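You operate a simulated robot arm through the tools that you are given. There is no shell and no other tool.

Carry out the task below with a simulated robot arm. There is one attempt and no reset: what you move stays moved.

Task
Uncover the sample bed, draw the iron specks out and cover it again.
Fine: grey lid into the green outline meanwhile; block magnet put back. Set down upright: block magnet. What is to be rubbed or washed off counts as gone when no trace of it is left.

The check looks at the end state, three seconds after you hand in, the way a careful person would. Anything else that was tipped, shoved, dropped, spilled or broken makes it a failure. A push-on lid holds only when it is set on centred and level and pressed home; a screw cap is set on level and turned clockwise until tight.

Robot
A 6-joint arm with a two-finger parallel gripper, fixed in place. Base frame: the origin is on the floor under the middle of its stand, x ahead of it, y to its left, z up; the work surface is at about z = 800. Lengths are in mm, angles in degrees, forces in N, time in s.
With the tool pointing down near the work surface it reaches from about 340 to 760 mm from the base axis. Its first joint turns from -66.0 to 66.0 degrees. Payload 2.45 kg.
The tool frame sits at the grasp point between the pads (the TCP): z along the fingers, y along the line on which they close. The tips reach 24 mm beyond it. The gripper opens to 68 mm. The fingers are 17 mm wide and 10 mm thick; the gripper's body (40 by 70 mm) begins 41 mm behind the TCP.
Orientation is that of the tool frame in the base frame, as [roll, pitch, yaw] about the fixed x, y, z axes, in that order (R = Rz(yaw) Ry(pitch) Rx(roll)). With the fingers straight down and closing along the base's y, the tool's x points along the base's -x, its y along +y and its z along -z.

Tools
- The arm moves only by the tool drive_tool. Its argument "increments" is a list of rows, each an object (a shift or turn left out is 0, a gripper value left out holds the last) with "offset": the shift along the tool's x, y, z in mm, a list of three; "turn": the turn, a rotation vector about the tool's x, y, z in degrees, a list of three. In form: [{"offset": [tx, ty, tz], "turn": [wx, wy, wz]}, ...]. A call has 1 to 20 rows; each row is the pose to reach, as a shift and turn from the pose commanded when the call began, along the tool's axes at that moment. "jaw" is the finger opening in mm, from 0 to 68, set as the call begins (left out, the last holds). Each row takes 0.2 s and may step no farther than 50 mm and 8.6 degrees from the row before; otherwise, or with a gripper value out of range, the whole call is refused. Where a pose cannot be reached the arm comes as near as it can. A force on the tool above 40 N (or 10 N above the force at the start of the call, whichever is more), or a blocked arm, ends the call early, and 0.2 s more pass. The fingers move at their own pace (about 108 mm/s each) and stop on an object; they squeeze with about 26 N. The grip force told is the motor's: it shows also when the fingers shut on nothing. Time passes only in rows, and 0.2 s behind the last, so rows that repeat a pose let the fingers close. The reply holds the time, the measured pose of the TCP, the force on the tool along the base axes, the opening and the grip force, in the units named above and with some noise, with the torque about the TCP (base axes, N m) and any sound that the robot's microphone picked up.
- Cameras (640 x 400 px; columns grow to the right, rows downward): "scene" is fixed at [152.5, 420.9, 1441.3]; the picture's right is [-0.80, -0.60, 0.00], its down [-0.47, 0.63, -0.62] and it looks along [0.37, -0.50, -0.78] (base axes); focal length 214 px, centre (320, 200). "wrist" rides on the gripper at [84, 11, -75] in the tool frame; the picture's right is [-0.13, 0.99, 0.00], its down [-0.60, -0.08, -0.79] and it looks along [-0.79, -0.10, 0.61] (tool axes); focal length 251 px, centre (320, 200). There is no depth. A picture from a camera that has moved, and an enlarged one, comes with that camera's place and axes in the base frame and with its lens.
- grab_frame(camera): a new picture of that camera. It takes no simulated time.
- inspect(camera, box): a new picture of the part [left, top, right, bottom] of that camera's present view, enlarged. It takes no simulated time.
- close_job(): hands the job in; it is judged then, once.

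Places have to be worked out from the pictures, the camera data and where the tool is seen. Open the gripper and draw the arm clear of the work before you hand the job in, unless the task says otherwise.

The tools are called after ">>>" as name(argument=value, ...) on one line, values as JSON. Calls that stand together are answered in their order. drive_tool: Moves the arm, as the interface text tells. Its arguments: {"type":"object","properties":{"increments":{"type":"array"},"jaw":{"type":"number"}},"required":["increments"]} The other tools are called the same way: grab_frame (camera) takes a picture; inspect (camera, box) takes an enlarged picture of a part of a camera's view; close_job () hands the job in.

At the start:

```text
time_s: 0.0
tool_pos: [454.4, 32.6, 1122.1]
ee_rot: [179.9, 0.1, -179.9]
contact_force: [-0.4, -0.7, 0.9]
torque: [0.01, 0.01, 0.02]
finger_gap: 68.1
grasp_force: 0.1
```

scene: 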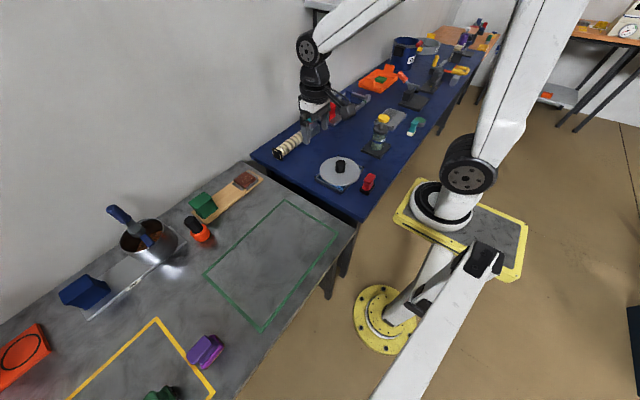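
wrist: 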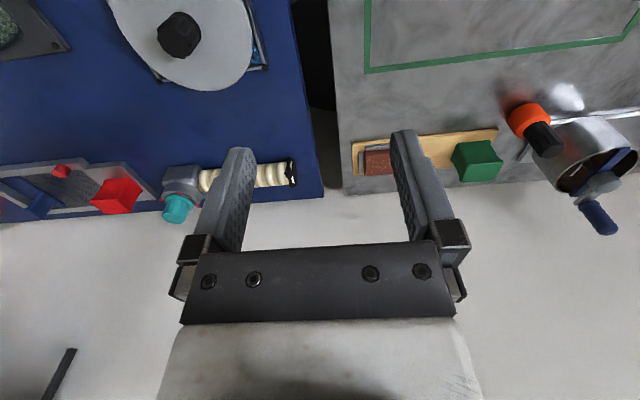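

I start by looking more closely at the scene from both cameras, to identify the sample bed with its lid, the block magnet and the green outline.

>>> inspect(camera="scene", box=[240, 80, 460, 220])

>>> inspect(camera="scene", box=[0, 160, 360, 400])

>>> inspect(camera="scene", box=[340, 0, 560, 140])

>>> inspect(camera="wrist", box=[0, 0, 320, 230])

>>> inspect(camera="wrist", box=[320, 0, 640, 240])

```text
2.86 times, centred on (350, 150) of scene
camera zoom: at [152.5, 420.9, 1441.3], right [-0.8, -0.6, 0.0], down [-0.47, 0.63, -0.62], along [0.37, -0.5, -0.78], focal length 613 px, centre (234, 343)
```

zoom: 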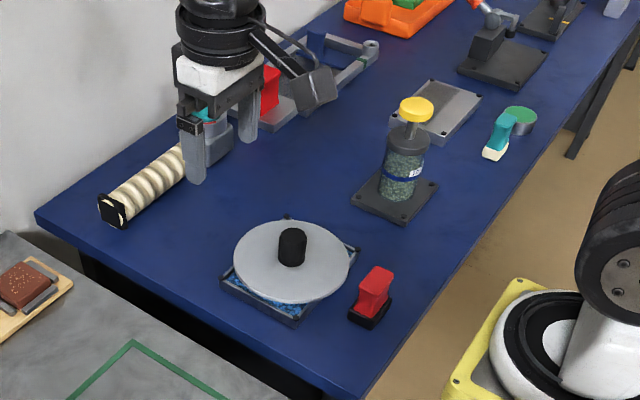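

```text
1.67 times, centred on (180, 280) of scene
camera zoom: at [152.5, 420.9, 1441.3], right [-0.8, -0.6, 0.0], down [-0.47, 0.63, -0.62], along [0.37, -0.5, -0.78], focal length 358 px, centre (553, 67)
```

zoom: 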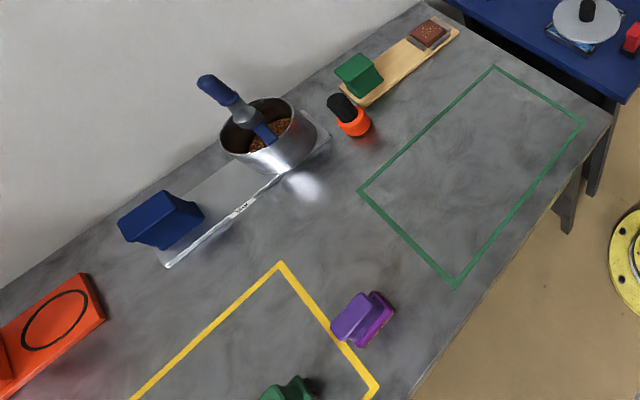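

```text
2.86 times, centred on (450, 70) of scene
camera zoom: at [152.5, 420.9, 1441.3], right [-0.8, -0.6, 0.0], down [-0.47, 0.63, -0.62], along [0.37, -0.5, -0.78], focal length 613 px, centre (-51, 571)
```

zoom: 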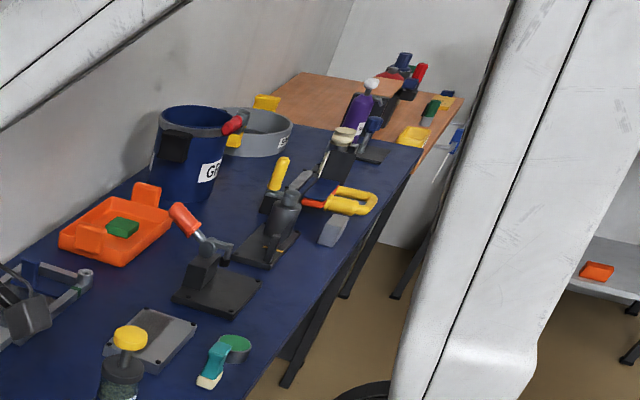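

```text
1.74 times, centred on (160, 115) of wrist
camera zoom: at [371.6, 44.3, 1197.4], right [0.13, 0.99, 0.0], down [0.6, -0.08, 0.79], along [0.79, -0.1, -0.61], focal length 437 px, centre (598, 348)
```

zoom: 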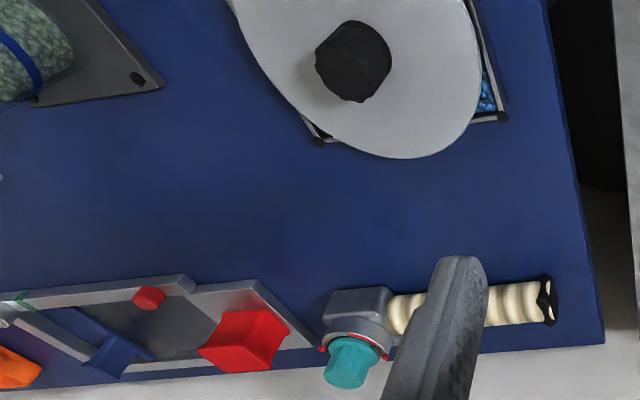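

```text
1.67 times, centred on (480, 120) of wrist
camera zoom: at [371.6, 44.3, 1197.4], right [0.13, 0.99, 0.0], down [0.6, -0.08, 0.79], along [0.79, -0.1, -0.61], focal length 419 px, centre (53, 333)
```

zoom: 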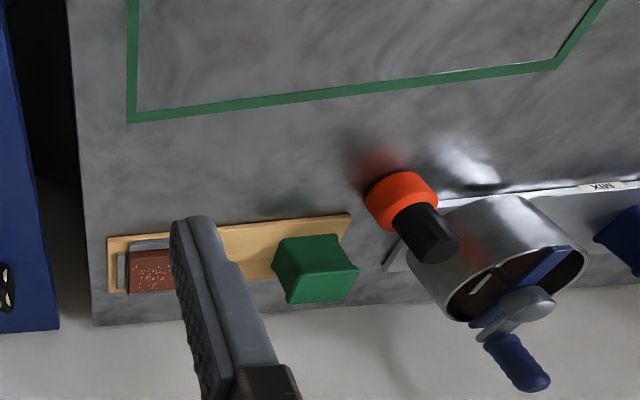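

The grey round lid with a black knob seems to sit over a blue-filled square tray near (475, -155), with a red/black block near (345, -160). I turn the tool 90° about vertical so the wrist camera looks along -y, to see these more closely.

>>> drive_tool(increments=[{"offset": [0, 0, 0], "turn": [0, 0, 8]}, {"offset": [0, 0, 0], "turn": [0, 0, 16]}, {"offset": [0, 0, 0], "turn": [0, 0, 24]}, {"offset": [0, 0, 0], "turn": [0, 0, 32]}, {"offset": [0, 0, 0], "turn": [0, 0, 40]}, {"offset": [0, 0, 0], "turn": [0, 0, 48]}, {"offset": [0, 0, 0], "turn": [0, 0, 56]}, {"offset": [0, 0, 0], "turn": [0, 0, 64]}, {"offset": [0, 0, 0], "turn": [0, 0, 72]}, {"offset": [0, 0, 0], "turn": [0, 0, 80]}, {"offset": [0, 0, 0], "turn": [0, 0, 88]}, {"offset": [0, 0, 0], "turn": [0, 0, 90]}])

>>> grab_frame(camera="wrist")

>>> grab_frame(camera="scene")

```text
time_s: 2.6
tool_pos: [454.6, 33.3, 1121.6]
ee_rot: [179.9, 0.0, 89.9]
contact_force: [0.5, 0.2, -0.3]
torque: [-0.02, 0.0, 0.02]
finger_gap: 68.0
grasp_force: 0.1
```

```text
taken
camera wrist: at [466.6, 117.4, 1196.9], right [0.99, -0.13, 0.0], down [-0.08, -0.6, 0.79], along [-0.1, -0.79, -0.61], focal length 251 px, centre (320, 200)
```

wrist: 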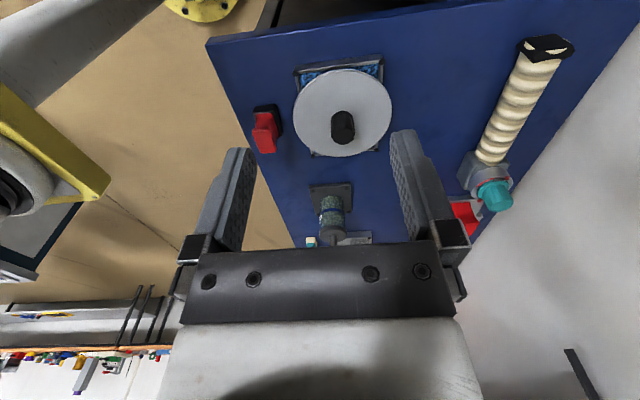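

```text
taken
```

scene: 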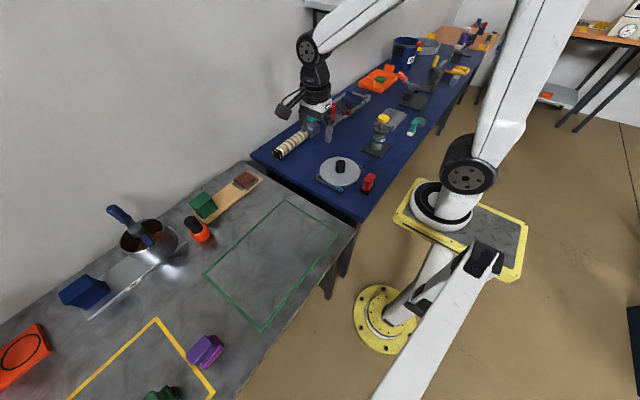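

The view works. I enlarge the lid/tray region and the red block.

>>> inspect(camera="wrist", box=[230, 40, 410, 170])

>>> inspect(camera="wrist", box=[440, 20, 620, 250])

>>> inspect(camera="wrist", box=[280, 160, 400, 260])

>>> inspect(camera="scene", box=[310, 140, 390, 200])

>>> inspect(camera="scene", box=[260, 80, 440, 170])

```text
3.08 times, centred on (320, 105) of wrist
camera zoom: at [466.6, 117.4, 1196.9], right [0.99, -0.13, 0.0], down [-0.08, -0.6, 0.79], along [-0.1, -0.79, -0.61], focal length 774 px, centre (320, 492)
```

zoom: 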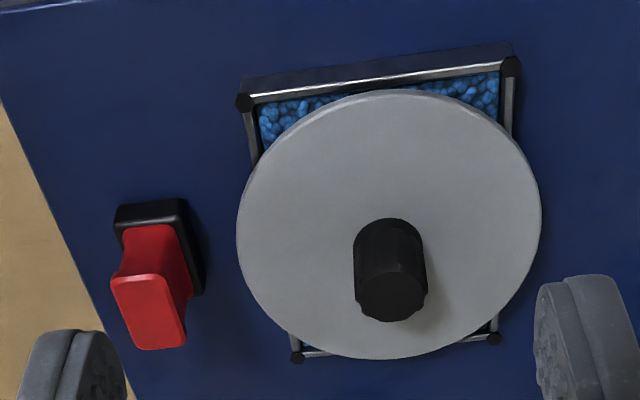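

```text
1.74 times, centred on (530, 135) of wrist
camera zoom: at [466.6, 117.4, 1196.9], right [0.99, -0.13, 0.0], down [-0.08, -0.6, 0.79], along [-0.1, -0.79, -0.61], focal length 437 px, centre (-45, 313)
```

zoom: 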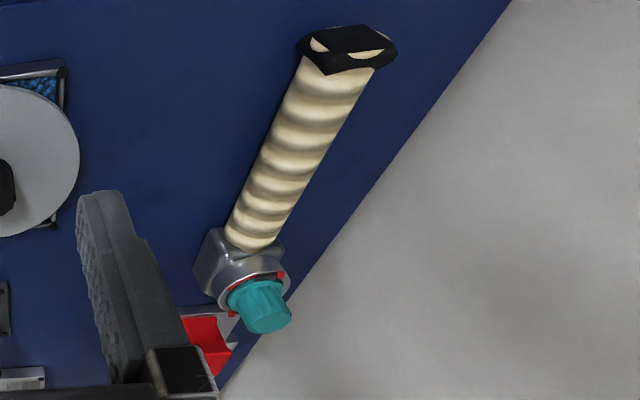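

```text
4.00 times, centred on (340, 210) of wrist
camera zoom: at [466.6, 117.4, 1196.9], right [0.99, -0.13, 0.0], down [-0.08, -0.6, 0.79], along [-0.1, -0.79, -0.61], focal length 1006 px, centre (240, 160)
```

zoom: 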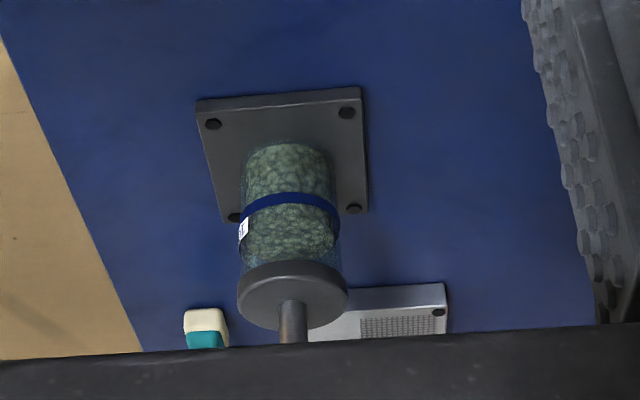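

```text
6.67 times, centred on (350, 170) of scene
camera zoom: at [152.5, 420.9, 1441.3], right [-0.8, -0.6, 0.0], down [-0.47, 0.63, -0.62], along [0.37, -0.5, -0.78], focal length 1430 px, centre (120, 400)
```

zoom: 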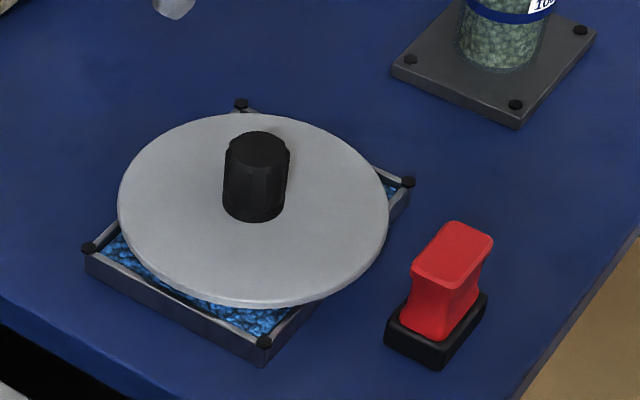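

```text
3.56 times, centred on (350, 125) of scene
camera zoom: at [152.5, 420.9, 1441.3], right [-0.8, -0.6, 0.0], down [-0.47, 0.63, -0.62], along [0.37, -0.5, -0.78], focal length 763 px, centre (213, 467)
```

zoom: 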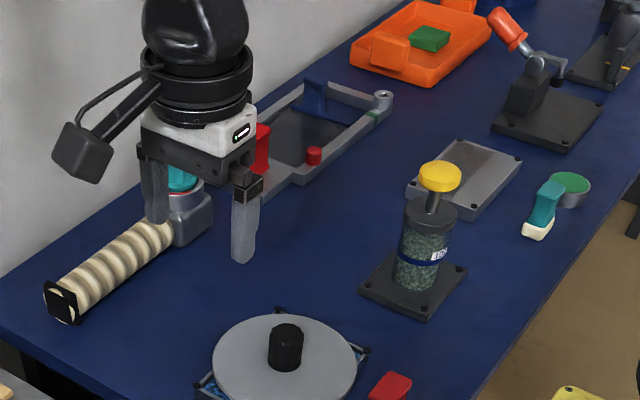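

The square tray with blue grit (about x 409–534, y -58 to -222) lies under the round grey lid (centre ≈ (472, -140)); the red-handled block with a black base stands at about (339, -147), top z≈861. Before committing I check the other block-like things on the grey table.

>>> inspect(camera="scene", box=[130, 310, 250, 400])

>>> inspect(camera="scene", box=[40, 190, 220, 320])

>>> inspect(camera="scene", box=[180, 160, 280, 250])

>>> inspect(camera="scene", box=[0, 310, 120, 400])

```text
4.44 times, centred on (190, 355) of scene
camera zoom: at [152.5, 420.9, 1441.3], right [-0.8, -0.6, 0.0], down [-0.47, 0.63, -0.62], along [0.37, -0.5, -0.78], focal length 953 px, centre (898, -489)
```

zoom: 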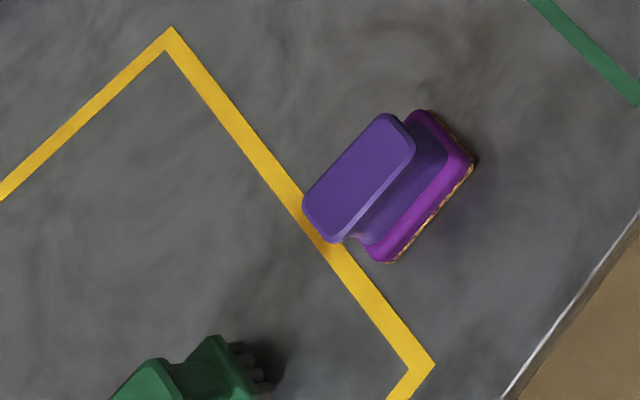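

```text
3.08 times, centred on (130, 255) of scene
camera zoom: at [152.5, 420.9, 1441.3], right [-0.8, -0.6, 0.0], down [-0.47, 0.63, -0.62], along [0.37, -0.5, -0.78], focal length 660 px, centre (905, 31)
```

zoom: 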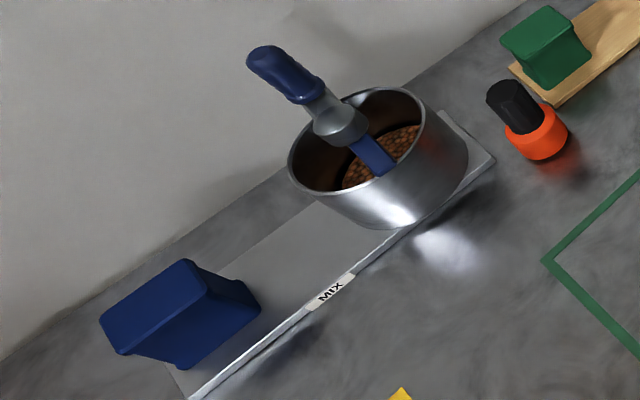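

```text
4.44 times, centred on (230, 205) of scene
camera zoom: at [152.5, 420.9, 1441.3], right [-0.8, -0.6, 0.0], down [-0.47, 0.63, -0.62], along [0.37, -0.5, -0.78], focal length 953 px, centre (720, 178)
```

zoom: 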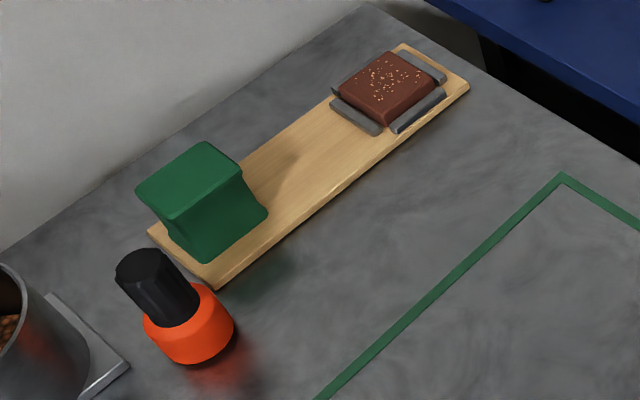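

```text
4.44 times, centred on (60, 355) of scene
camera zoom: at [152.5, 420.9, 1441.3], right [-0.8, -0.6, 0.0], down [-0.47, 0.63, -0.62], along [0.37, -0.5, -0.78], focal length 953 px, centre (1476, -489)
```

zoom: 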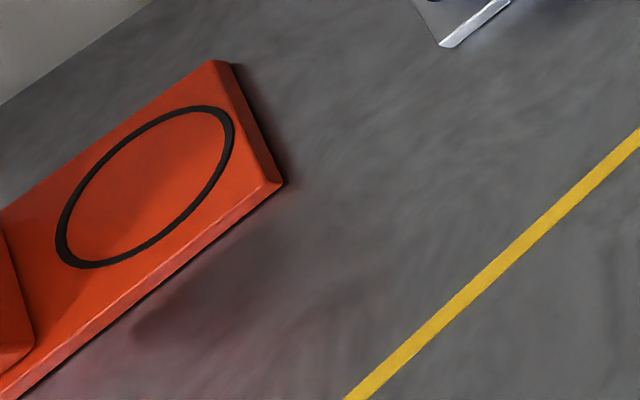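

The others are bristle/sponge tools, so the red-handled block is the magnet. I move above the lid's knob, staying well above it (TCP z≈960), to check its exact place.

>>> drive_tool(increments=[{"offset": [-29, 2.9, 26.9]}, {"offset": [-58, 5.8, 53.8]}, {"offset": [-87, 8.7, 80.8]}, {"offset": [-116, 11.6, 107.7]}, {"offset": [-145, 14.5, 134.6]}, {"offset": [-174.3, 17.4, 161.6]}, {"offset": [-174.3, 17.4, 161.6]}])

>>> grab_frame(camera="wrist")

>>> inspect(camera="scene", box=[290, 110, 410, 210])

```text
time_s: 4.2
tool_pos: [473.6, -140.1, 962.3]
ee_rot: [179.8, 0.0, 90.0]
contact_force: [0.0, 0.5, 0.3]
torque: [0.01, 0.01, 0.04]
finger_gap: 68.2
grasp_force: 0.0
```

```text
taken
camera wrist: at [486.1, -56.5, 1037.6], right [0.99, -0.13, 0.0], down [-0.08, -0.6, 0.79], along [-0.1, -0.79, -0.61], focal length 251 px, centre (320, 200)
```

wrist: 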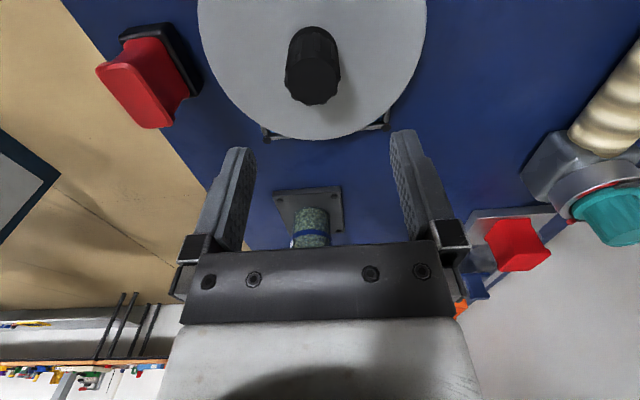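

```text
4.00 times, centred on (350, 160) of scene
camera zoom: at [152.5, 420.9, 1441.3], right [-0.8, -0.6, 0.0], down [-0.47, 0.63, -0.62], along [0.37, -0.5, -0.78], focal length 858 px, centre (200, 360)
```

zoom: 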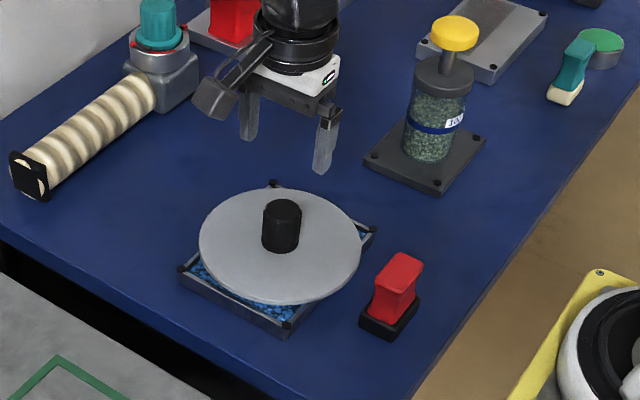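

I enlarge the knob to locate its top and base.

>>> inspect(camera="wrist", box=[180, 0, 440, 160])

>>> inspect(camera="scene", box=[315, 145, 385, 205])

```text
2.46 times, centred on (310, 80) of wrist
camera zoom: at [486.1, -56.5, 1037.6], right [0.99, -0.13, 0.0], down [-0.08, -0.6, 0.79], along [-0.1, -0.79, -0.61], focal length 619 px, centre (345, 495)
```

zoom: 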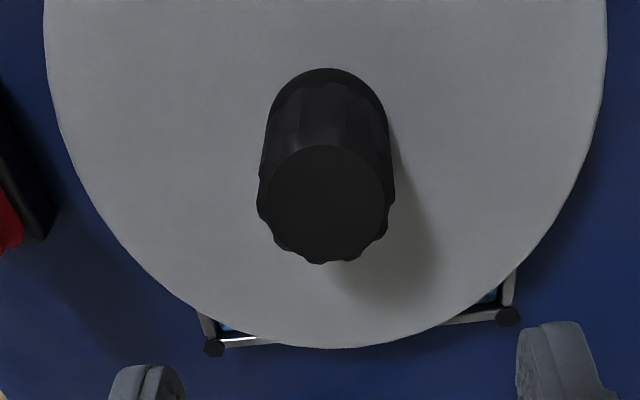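

```text
6.67 times, centred on (350, 175) of scene
camera zoom: at [152.5, 420.9, 1441.3], right [-0.8, -0.6, 0.0], down [-0.47, 0.63, -0.62], along [0.37, -0.5, -0.78], focal length 1430 px, centre (120, 367)
```

zoom: 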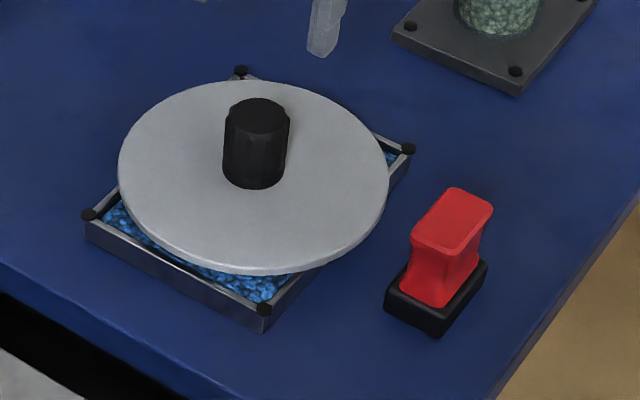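

From both views the knob's top is at about (469.5, -136.5, 881), diameter ≈36, with the lid's top at z≈837. I descend a bit with a small correction and check alignment again.

>>> drive_tool(increments=[{"offset": [2, -1.5, 20]}, {"offset": [4, -3, 40]}, {"offset": [4, -3, 50]}, {"offset": [4, -3, 50]}], jaw=68)

>>> grab_frame(camera="wrist")

>>> inspect(camera="scene", box=[290, 110, 410, 210])

```text
time_s: 5.2
tool_pos: [471.6, -137.5, 911.6]
ee_rot: [179.9, -0.1, 90.0]
contact_force: [0.3, -0.1, -0.1]
torque: [0.01, -0.01, -0.04]
finger_gap: 67.9
grasp_force: 0.1
```

```text
taken
camera wrist: at [482.9, -53.0, 987.0], right [0.99, -0.13, 0.0], down [-0.08, -0.6, 0.79], along [-0.1, -0.79, -0.61], focal length 251 px, centre (320, 200)
```

wrist: 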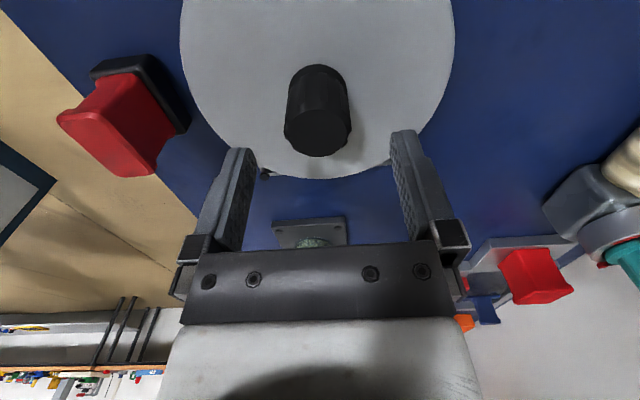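

```text
4.00 times, centred on (350, 160) of scene
camera zoom: at [152.5, 420.9, 1441.3], right [-0.8, -0.6, 0.0], down [-0.47, 0.63, -0.62], along [0.37, -0.5, -0.78], focal length 858 px, centre (200, 360)
```

zoom: 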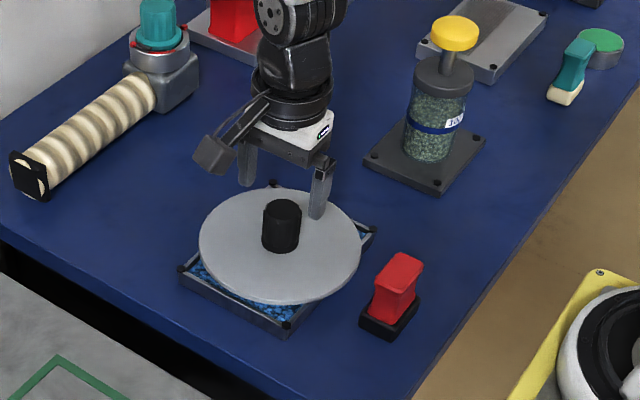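

I enlarge the knob in this view for a precise alignment check.

>>> inspect(camera="wrist", box=[240, 50, 400, 170])

```text
3.33 times, centred on (320, 110) of wrist
camera zoom: at [482.9, -53.0, 987.0], right [0.99, -0.13, 0.0], down [-0.08, -0.6, 0.79], along [-0.1, -0.79, -0.61], focal length 838 px, centre (320, 500)
```

zoom: 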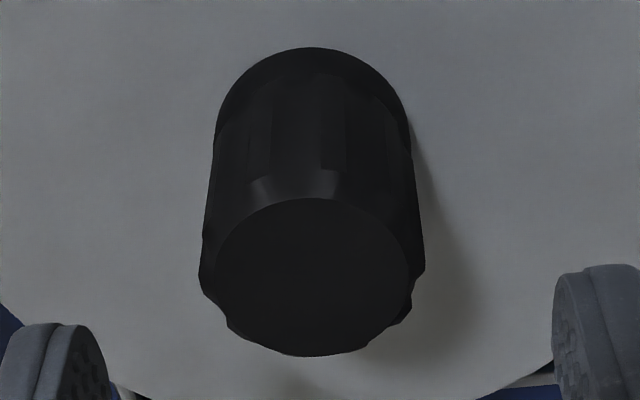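

Alignment is within about 2 mm. I descend so that the tips end a few mm above the lid plate (TCP z≈868).

>>> drive_tool(increments=[{"offset": [1.5, -0.5, 15]}, {"offset": [1.5, -0.5, 30]}, {"offset": [1.5, -0.5, 42]}, {"offset": [1.5, -0.5, 42]}], jaw=68)

>>> grab_frame(camera="wrist")

>>> inspect(camera="scene", box=[310, 130, 390, 200])

```text
time_s: 6.2
tool_pos: [471.2, -135.8, 868.7]
ee_rot: [179.9, 0.0, 90.1]
contact_force: [0.4, -0.1, 1.0]
torque: [0.04, -0.01, -0.02]
finger_gap: 67.9
grasp_force: 0.1
```

```text
taken
camera wrist: at [482.4, -51.8, 944.2], right [0.99, -0.13, 0.0], down [-0.08, -0.6, 0.79], along [-0.1, -0.79, -0.61], focal length 251 px, centre (320, 200)
```

wrist: 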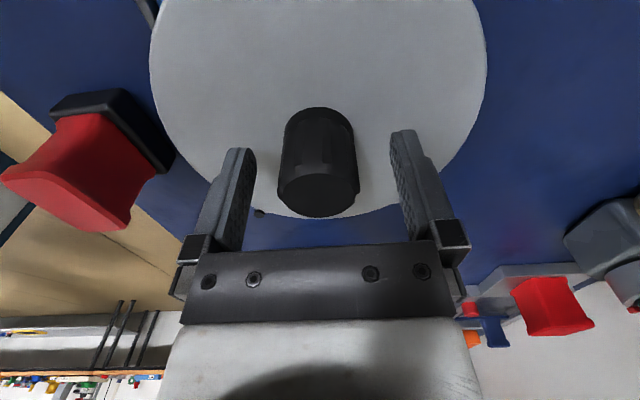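

```text
5.71 times, centred on (350, 165) of scene
camera zoom: at [152.5, 420.9, 1441.3], right [-0.8, -0.6, 0.0], down [-0.47, 0.63, -0.62], along [0.37, -0.5, -0.78], focal length 1226 px, centre (149, 400)
```

zoom: 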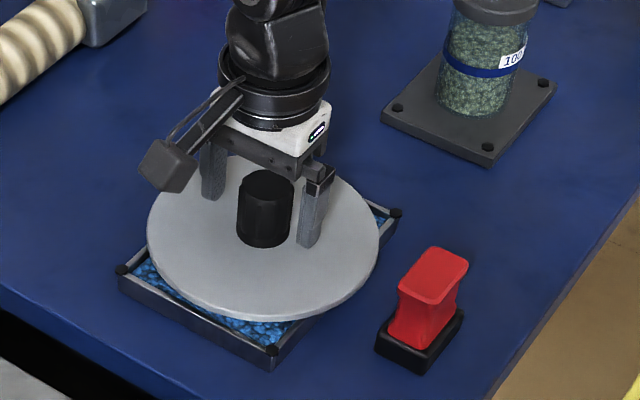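

The knob sits between the fingers, tips clear of the plate. I close the jaw on the knob.

>>> drive_tool(increments=[{"offset": [0, 0, 0]}, {"offset": [0, 0, 0]}, {"offset": [0, 0, 0]}, {"offset": [0, 0, 0]}], jaw=20)

>>> inspect(camera="scene", box=[310, 130, 390, 200])

```text
time_s: 7.2
tool_pos: [470.6, -135.5, 868.8]
ee_rot: [179.9, 0.0, 90.1]
contact_force: [0.1, 0.1, -0.4]
torque: [-0.01, 0.05, 0.0]
finger_gap: 36.5
grasp_force: 26.0
```

```text
5.71 times, centred on (350, 165) of scene
camera zoom: at [152.5, 420.9, 1441.3], right [-0.8, -0.6, 0.0], down [-0.47, 0.63, -0.62], along [0.37, -0.5, -0.78], focal length 1226 px, centre (149, 400)
```

zoom: 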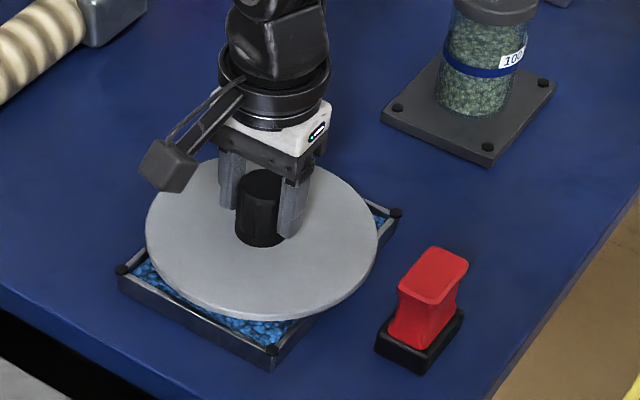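

Gripped at 36.5 mm. I lift straight up slowly by 30 mm and check the load and that only the lid comes up.

>>> drive_tool(increments=[{"offset": [0, 0, -5]}, {"offset": [0, 0, -10]}, {"offset": [0, 0, -20]}, {"offset": [0, 0, -30]}, {"offset": [0, 0, -30]}])

>>> inspect(camera="scene", box=[310, 120, 390, 200])

>>> grab_frame(camera="wrist")

```text
time_s: 8.4
tool_pos: [469.3, -134.9, 897.3]
ee_rot: [180.0, 0.0, 90.2]
contact_force: [0.5, -0.1, -0.3]
torque: [0.01, -0.01, 0.01]
finger_gap: 36.5
grasp_force: 26.4
```

```text
5.00 times, centred on (350, 160) of scene
camera zoom: at [152.5, 420.9, 1441.3], right [-0.8, -0.6, 0.0], down [-0.47, 0.63, -0.62], along [0.37, -0.5, -0.78], focal length 1072 px, centre (170, 400)
```

zoom: 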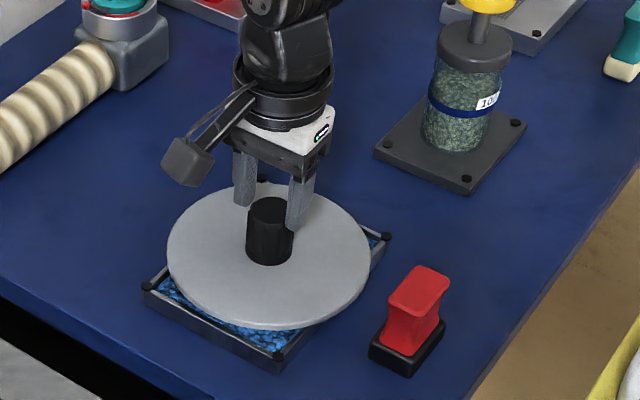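

```text
taken
camera wrist: at [481.9, -50.9, 973.8], right [0.99, -0.13, 0.0], down [-0.08, -0.6, 0.79], along [-0.1, -0.79, -0.61], focal length 251 px, centre (320, 200)
```

wrist: 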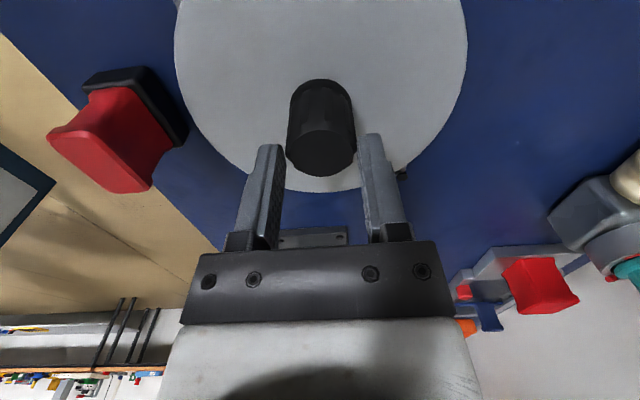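

The gripper rose but the knob appears to have stayed where it was — the fingers seem to have slid up it. I look closely before doing anything else.

>>> inspect(camera="scene", box=[315, 140, 375, 195])

>>> inspect(camera="wrist", box=[220, 60, 420, 200])

```text
7.27 times, centred on (345, 168) of scene
camera zoom: at [152.5, 420.9, 1441.3], right [-0.8, -0.6, 0.0], down [-0.47, 0.63, -0.62], along [0.37, -0.5, -0.78], focal length 1560 px, centre (138, 436)
```

zoom: 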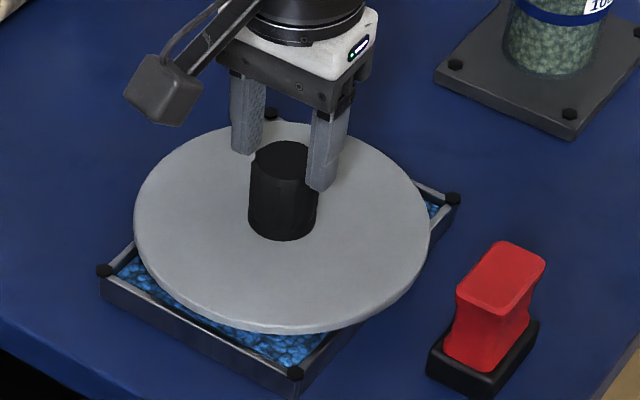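

```text
2.86 times, centred on (320, 130) of wrist
camera zoom: at [481.9, -50.9, 973.8], right [0.99, -0.13, 0.0], down [-0.08, -0.6, 0.79], along [-0.1, -0.79, -0.61], focal length 718 px, centre (320, 400)
```

zoom: 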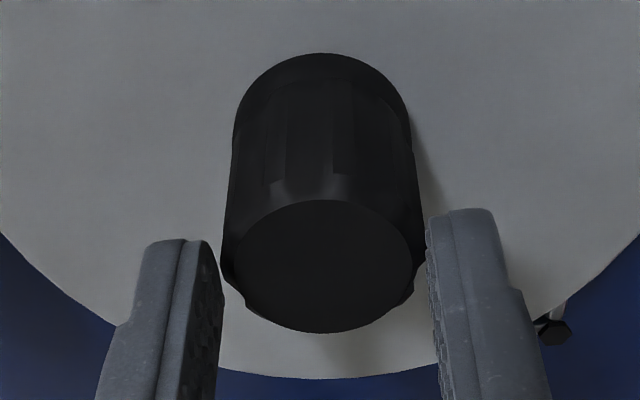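

The lid stayed put and the fingers slid up the smooth knob. I open, go back down (slightly lower), and regrip for a gentler, measured pull.

>>> drive_tool(increments=[{"offset": [0, 0, 0]}, {"offset": [0, 0, 0]}, {"offset": [0, 0, 10]}, {"offset": [0, 0, 20]}, {"offset": [0, 0, 30]}, {"offset": [0, 0, 32]}, {"offset": [0, 0, 32]}], jaw=60)

>>> inspect(camera="wrist", box=[220, 90, 420, 230])

>>> inspect(camera="scene", box=[315, 140, 375, 195])

```text
time_s: 10.0
tool_pos: [469.8, -135.5, 864.7]
ee_rot: [179.9, 0.0, 90.2]
contact_force: [-1.2, 0.6, 0.3]
torque: [-0.04, 0.01, 0.01]
finger_gap: 59.7
grasp_force: 0.1
```

```text
2.86 times, centred on (320, 160) of wrist
camera zoom: at [481.5, -51.6, 941.2], right [0.99, -0.13, 0.0], down [-0.08, -0.6, 0.79], along [-0.1, -0.79, -0.61], focal length 718 px, centre (320, 314)
```

zoom: 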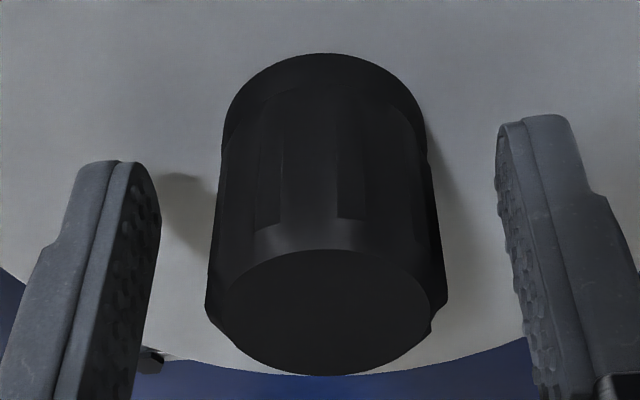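

```text
7.27 times, centred on (345, 168) of scene
camera zoom: at [152.5, 420.9, 1441.3], right [-0.8, -0.6, 0.0], down [-0.47, 0.63, -0.62], along [0.37, -0.5, -0.78], focal length 1560 px, centre (138, 436)
```

zoom: 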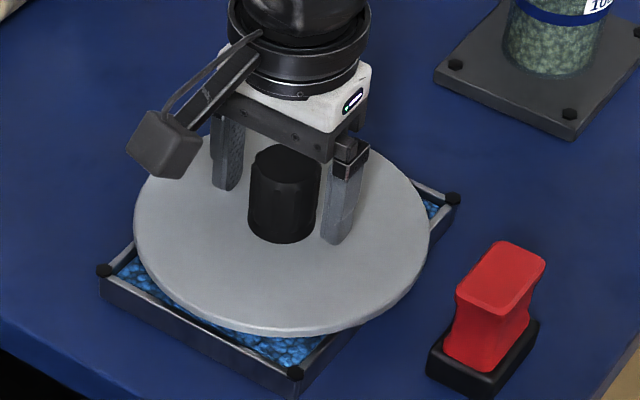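

I close again and make a small 3 mm lift to see the load on the tool.

>>> drive_tool(increments=[{"offset": [0, 0, 0]}, {"offset": [0, 0, 0]}, {"offset": [0, 0, 0]}, {"offset": [0, 0, 0]}, {"offset": [0, 0, -0.5]}, {"offset": [0, 0, -1]}, {"offset": [0, 0, -1.5]}, {"offset": [0, 0, -2]}, {"offset": [0, 0, -2.5]}, {"offset": [0, 0, -3]}], jaw=10)

>>> inspect(camera="scene", box=[315, 140, 375, 195])

```text
time_s: 12.2
tool_pos: [469.9, -133.3, 869.4]
ee_rot: [180.0, 0.0, 90.0]
contact_force: [-0.6, 0.7, -0.9]
torque: [-0.02, -0.01, 0.0]
finger_gap: 36.7
grasp_force: 26.3
```

```text
7.27 times, centred on (345, 168) of scene
camera zoom: at [152.5, 420.9, 1441.3], right [-0.8, -0.6, 0.0], down [-0.47, 0.63, -0.62], along [0.37, -0.5, -0.78], focal length 1560 px, centre (138, 436)
```

zoom: 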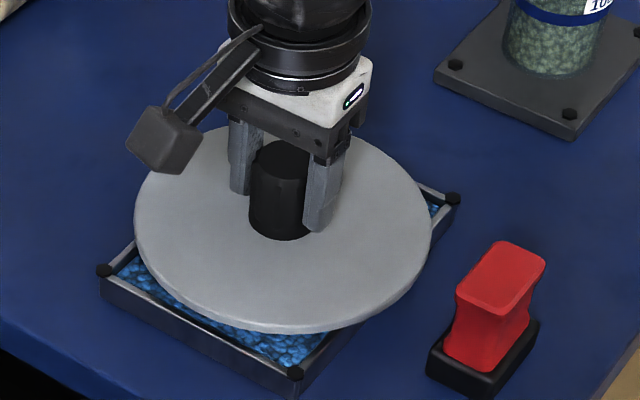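

The knob may have risen slightly this time. I continue slowly, another 6 mm, and compare.

>>> drive_tool(increments=[{"offset": [0, 0, -1]}, {"offset": [0, 0, -2]}, {"offset": [0, 0, -3]}, {"offset": [0, 0, -4]}, {"offset": [0, 0, -5]}, {"offset": [0, 0, -6]}])

>>> inspect(camera="scene", box=[315, 140, 375, 195])

>>> inspect(camera="wrist", box=[220, 90, 420, 230])

```text
time_s: 13.6
tool_pos: [468.2, -136.4, 875.6]
ee_rot: [180.0, 0.0, 90.1]
contact_force: [0.5, 0.2, 0.0]
torque: [0.01, -0.03, 0.03]
finger_gap: 36.6
grasp_force: 26.2
```

```text
7.27 times, centred on (345, 168) of scene
camera zoom: at [152.5, 420.9, 1441.3], right [-0.8, -0.6, 0.0], down [-0.47, 0.63, -0.62], along [0.37, -0.5, -0.78], focal length 1560 px, centre (138, 436)
```

zoom: 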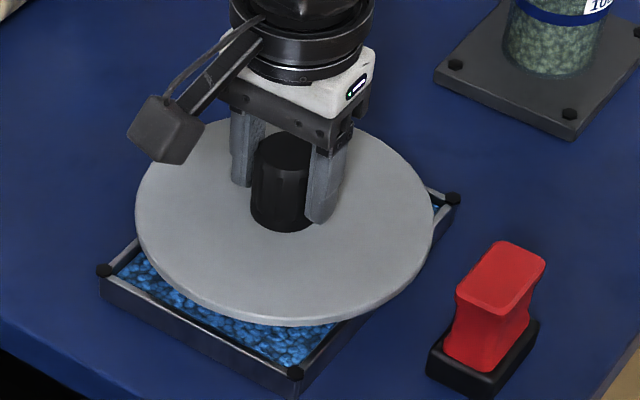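

```text
2.86 times, centred on (320, 160) of wrist
camera zoom: at [480.6, -51.6, 950.6], right [0.99, -0.13, 0.0], down [-0.08, -0.6, 0.79], along [-0.1, -0.79, -0.61], focal length 718 px, centre (320, 314)
```

zoom: 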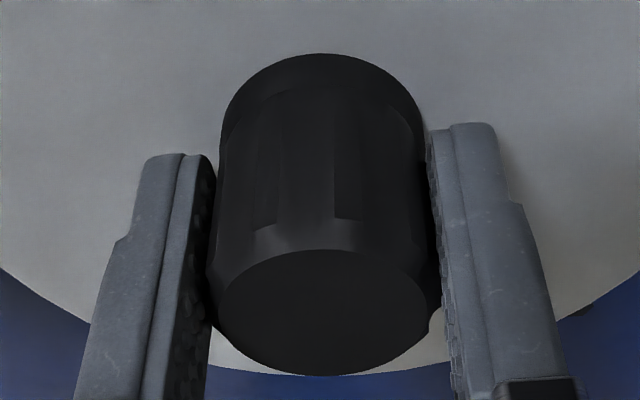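

The lid is now rising with the gripper (front edge moved up, more of the blue grit shows). I keep lifting gently another 24 mm.

>>> drive_tool(increments=[{"offset": [0, 0, -1]}, {"offset": [0, 0, -2]}, {"offset": [0, 0, -3.5]}, {"offset": [0, 0, -5]}, {"offset": [0, 0, -7]}, {"offset": [0, 0, -9]}, {"offset": [0, 0, -11]}, {"offset": [0, 0, -13]}, {"offset": [0, 0, -15]}, {"offset": [0, 0, -17]}, {"offset": [0, 0, -19]}, {"offset": [0, 0, -21]}, {"offset": [0, 0, -23]}, {"offset": [0, 0, -24]}])

>>> inspect(camera="scene", box=[315, 130, 375, 195])

>>> inspect(camera="wrist", box=[220, 90, 420, 230])

```text
time_s: 16.6
tool_pos: [469.8, -134.8, 899.0]
ee_rot: [179.9, 0.0, 90.2]
contact_force: [0.9, 0.3, -1.0]
torque: [0.04, 0.0, 0.0]
finger_gap: 37.0
grasp_force: 25.6
```

```text
6.15 times, centred on (345, 162) of scene
camera zoom: at [152.5, 420.9, 1441.3], right [-0.8, -0.6, 0.0], down [-0.47, 0.63, -0.62], along [0.37, -0.5, -0.78], focal length 1320 px, centre (166, 431)
```

zoom: 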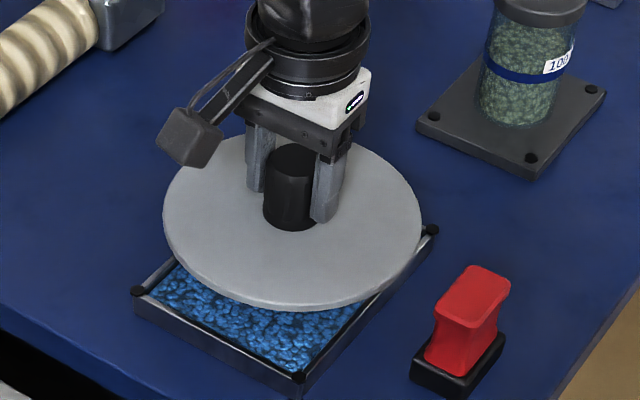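

```text
2.86 times, centred on (320, 160) of wrist
camera zoom: at [480.7, -51.1, 974.4], right [0.99, -0.13, 0.0], down [-0.08, -0.6, 0.79], along [-0.1, -0.79, -0.61], focal length 718 px, centre (320, 314)
```

zoom: 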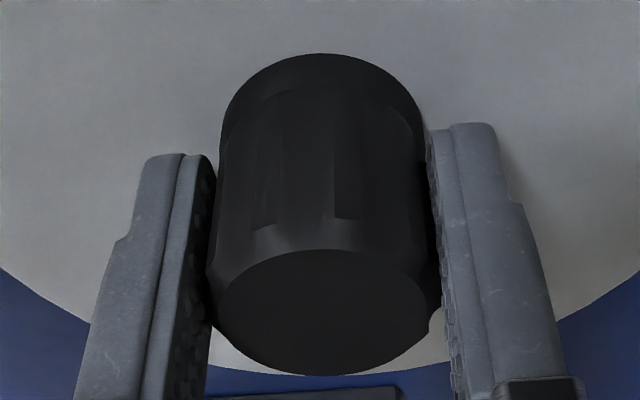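

The lid is held level with no slip. I lift higher and start carrying it toward the green outline, whose centre I put at about (441, 268) (corners ≈ x 318–564, y 91–446).

>>> drive_tool(increments=[{"offset": [0, 0, -3]}, {"offset": [0, 0, -8]}, {"offset": [0, 0, -14]}, {"offset": [0, 0, -20]}, {"offset": [0, 0, -26]}, {"offset": [0, 0, -32]}, {"offset": [0, 0, -37]}, {"offset": [0, 0, -40]}, {"offset": [3, 0, -40]}, {"offset": [8, -0.5, -40]}, {"offset": [15, -1, -40]}, {"offset": [25, -1.7, -40]}, {"offset": [37, -2.5, -40]}, {"offset": [50, -3.4, -40]}, {"offset": [64, -4.4, -40]}, {"offset": [79, -5.4, -40]}, {"offset": [94, -6.4, -40]}, {"offset": [107, -7.3, -40]}, {"offset": [116, -7.9, -40]}, {"offset": [120, -8.2, -40]}])

>>> grab_frame(camera="wrist")

>>> inspect(camera="scene", box=[200, 90, 400, 230])

```text
time_s: 20.8
tool_pos: [461.3, -14.2, 940.3]
ee_rot: [179.9, 0.0, 90.1]
contact_force: [0.2, -0.2, -0.6]
torque: [0.03, 0.0, -0.06]
finger_gap: 36.7
grasp_force: 25.7
```

```text
taken
camera wrist: at [472.0, 68.7, 1015.7], right [0.99, -0.13, 0.0], down [-0.08, -0.6, 0.79], along [-0.1, -0.79, -0.61], focal length 251 px, centre (320, 200)
```

wrist: 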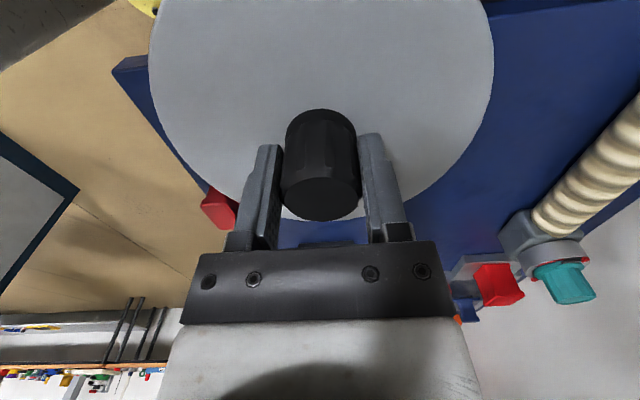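

```text
2.86 times, centred on (300, 160) of scene
camera zoom: at [152.5, 420.9, 1441.3], right [-0.8, -0.6, 0.0], down [-0.47, 0.63, -0.62], along [0.37, -0.5, -0.78], focal length 613 px, centre (377, 314)
```

zoom: 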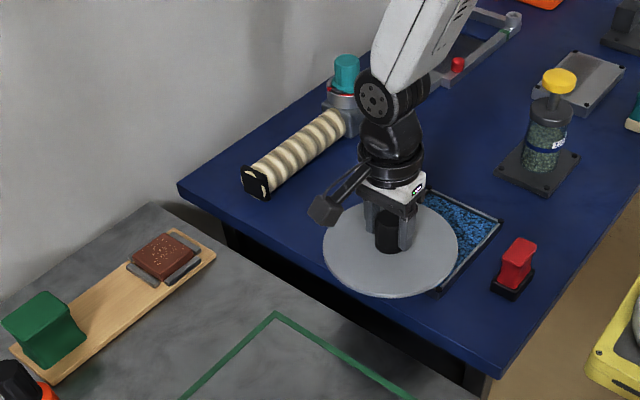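

The grip is stable. I continue to the outline centre.

>>> drive_tool(increments=[{"offset": [3, -0.2, 0]}, {"offset": [9, -0.6, 0]}, {"offset": [18, -1.2, 0]}, {"offset": [30, -2, 0]}, {"offset": [45, -3.1, 0]}, {"offset": [62, -4.2, 0]}, {"offset": [80, -5.4, 0]}, {"offset": [98, -6.7, 0]}, {"offset": [116, -7.9, 0]}, {"offset": [134, -9.1, 0]}, {"offset": [152, -10.3, 0]}, {"offset": [170, -11.6, 0]}, {"offset": [188, -12.8, 0]}, {"offset": [206, -14, 0]}, {"offset": [224, -15.2, 0]}, {"offset": [242, -16.5, 0]}, {"offset": [258, -17.6, 0]}, {"offset": [270, -18.4, 0]}, {"offset": [279, -19, 0]}, {"offset": [283.5, -19.3, 0]}])

>>> grab_frame(camera="scene")

>>> grab_frame(camera="wrist")

```text
time_s: 25.0
tool_pos: [441.2, 268.1, 940.1]
ee_rot: [179.9, 0.0, 90.1]
contact_force: [0.1, 0.0, -0.3]
torque: [0.01, 0.01, -0.01]
finger_gap: 36.5
grasp_force: 25.8
```

```text
taken
```

scene: 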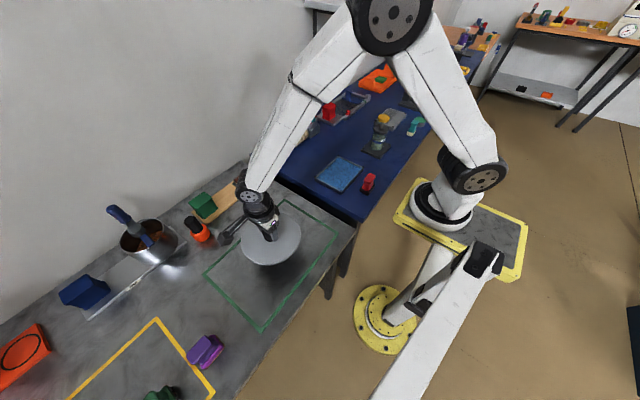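

```text
taken
camera wrist: at [452.9, 352.0, 1015.4], right [0.99, -0.13, 0.0], down [-0.08, -0.6, 0.79], along [-0.1, -0.79, -0.61], focal length 251 px, centre (320, 200)
```

wrist: 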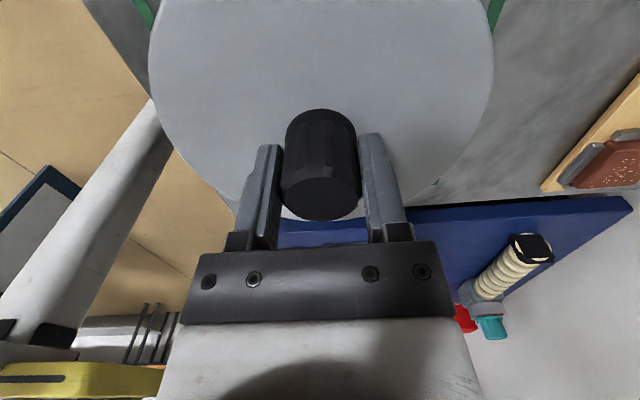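

The lid hangs over the outline's middle. I lower it to about 15–20 mm above the expected contact, then feel for the table.

>>> drive_tool(increments=[{"offset": [0, 0, 3]}, {"offset": [0, 0, 9]}, {"offset": [0, 0, 18]}, {"offset": [0, 0, 28]}, {"offset": [0, 0, 38]}, {"offset": [0, 0, 48]}, {"offset": [0, 0, 58]}, {"offset": [0, 0, 67]}, {"offset": [0, 0, 74]}, {"offset": [0, 0, 79]}, {"offset": [0, 0, 81]}])

>>> inspect(camera="scene", box=[190, 180, 350, 340])

```text
time_s: 27.4
tool_pos: [440.8, 267.9, 857.9]
ee_rot: [179.9, -0.1, 90.0]
contact_force: [0.1, -0.5, -0.5]
torque: [-0.01, 0.01, 0.01]
finger_gap: 36.5
grasp_force: 25.8
```

```text
2.50 times, centred on (270, 260) of scene
camera zoom: at [152.5, 420.9, 1441.3], right [-0.8, -0.6, 0.0], down [-0.47, 0.63, -0.62], along [0.37, -0.5, -0.78], focal length 536 px, centre (445, 50)
```

zoom: 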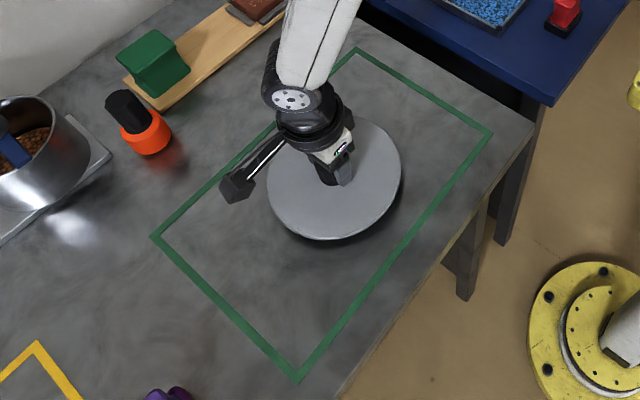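

Well inside the outline. I feel downward in small steps.

>>> drive_tool(increments=[{"offset": [0, 0, 2]}, {"offset": [0, 0, 4]}, {"offset": [0, 0, 6]}, {"offset": [0, 0, 8]}, {"offset": [0, 0, 10]}, {"offset": [0, 0, 11]}])

>>> inspect(camera="scene", box=[240, 200, 320, 280])

```text
time_s: 28.8
tool_pos: [443.3, 269.9, 848.8]
ee_rot: [179.8, -0.1, 90.2]
contact_force: [-1.1, -0.1, 6.5]
torque: [0.0, 0.2, 0.11]
finger_gap: 36.8
grasp_force: 26.0
stopped in row 6: the force on the tool passed its limit at 42 N (the readings are from after the stop); the commanded pose is now the measured one
```

```text
5.00 times, centred on (280, 240) of scene
camera zoom: at [152.4, 420.9, 1441.3], right [-0.8, -0.6, 0.0], down [-0.47, 0.63, -0.62], along [0.37, -0.5, -0.78], focal length 1072 px, centre (520, 0)
```

zoom: 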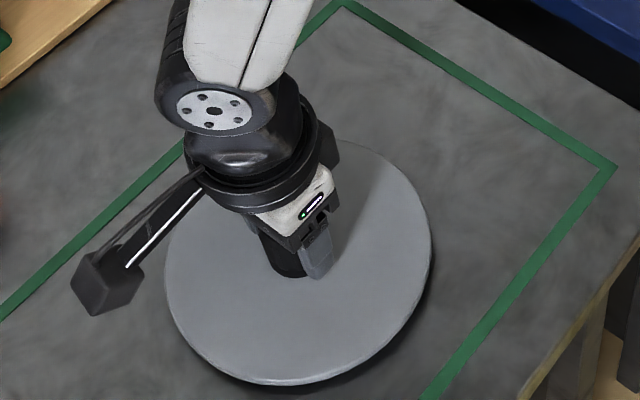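

The lid has touched the table at TCP z≈848. I open the fingers and let go, then rise straight up.

>>> drive_tool(increments=[{"offset": [0, 0, 0]}, {"offset": [0, 0, 0]}, {"offset": [0, 0, 0]}], jaw=60)

>>> inspect(camera="scene", box=[240, 200, 320, 280])

>>> inspect(camera="wrist", box=[220, 90, 420, 230])

```text
time_s: 29.6
tool_pos: [442.4, 268.9, 849.4]
ee_rot: [179.9, -0.1, 90.1]
contact_force: [0.1, -0.2, -1.0]
torque: [0.01, 0.02, 0.03]
finger_gap: 59.9
grasp_force: 0.0
```

```text
5.00 times, centred on (280, 240) of scene
camera zoom: at [152.5, 420.9, 1441.3], right [-0.8, -0.6, 0.0], down [-0.47, 0.63, -0.62], along [0.37, -0.5, -0.78], focal length 1072 px, centre (520, 0)
```

zoom: 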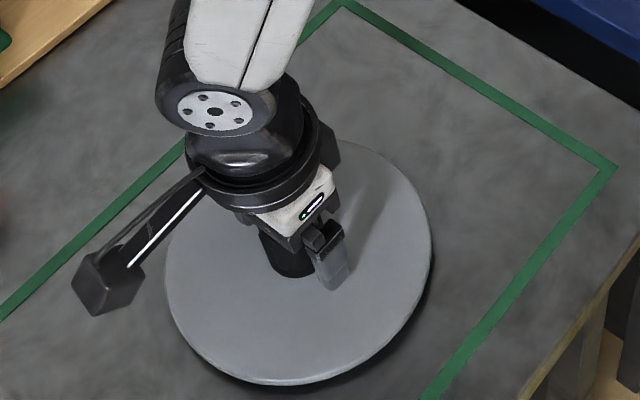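

```text
2.86 times, centred on (320, 160) of wrist
camera zoom: at [453.3, 352.6, 924.7], right [0.99, -0.13, 0.0], down [-0.08, -0.6, 0.79], along [-0.1, -0.79, -0.61], focal length 718 px, centre (320, 314)
```

zoom: 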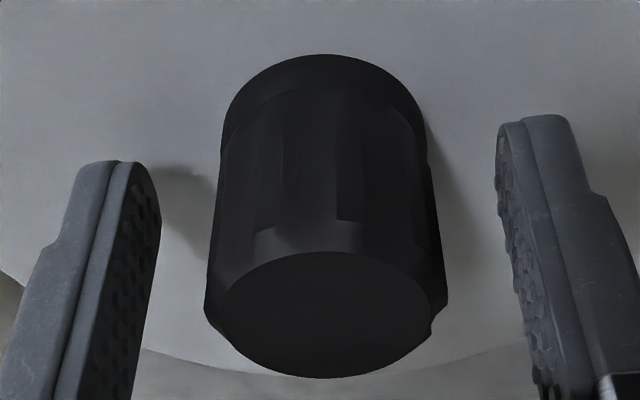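

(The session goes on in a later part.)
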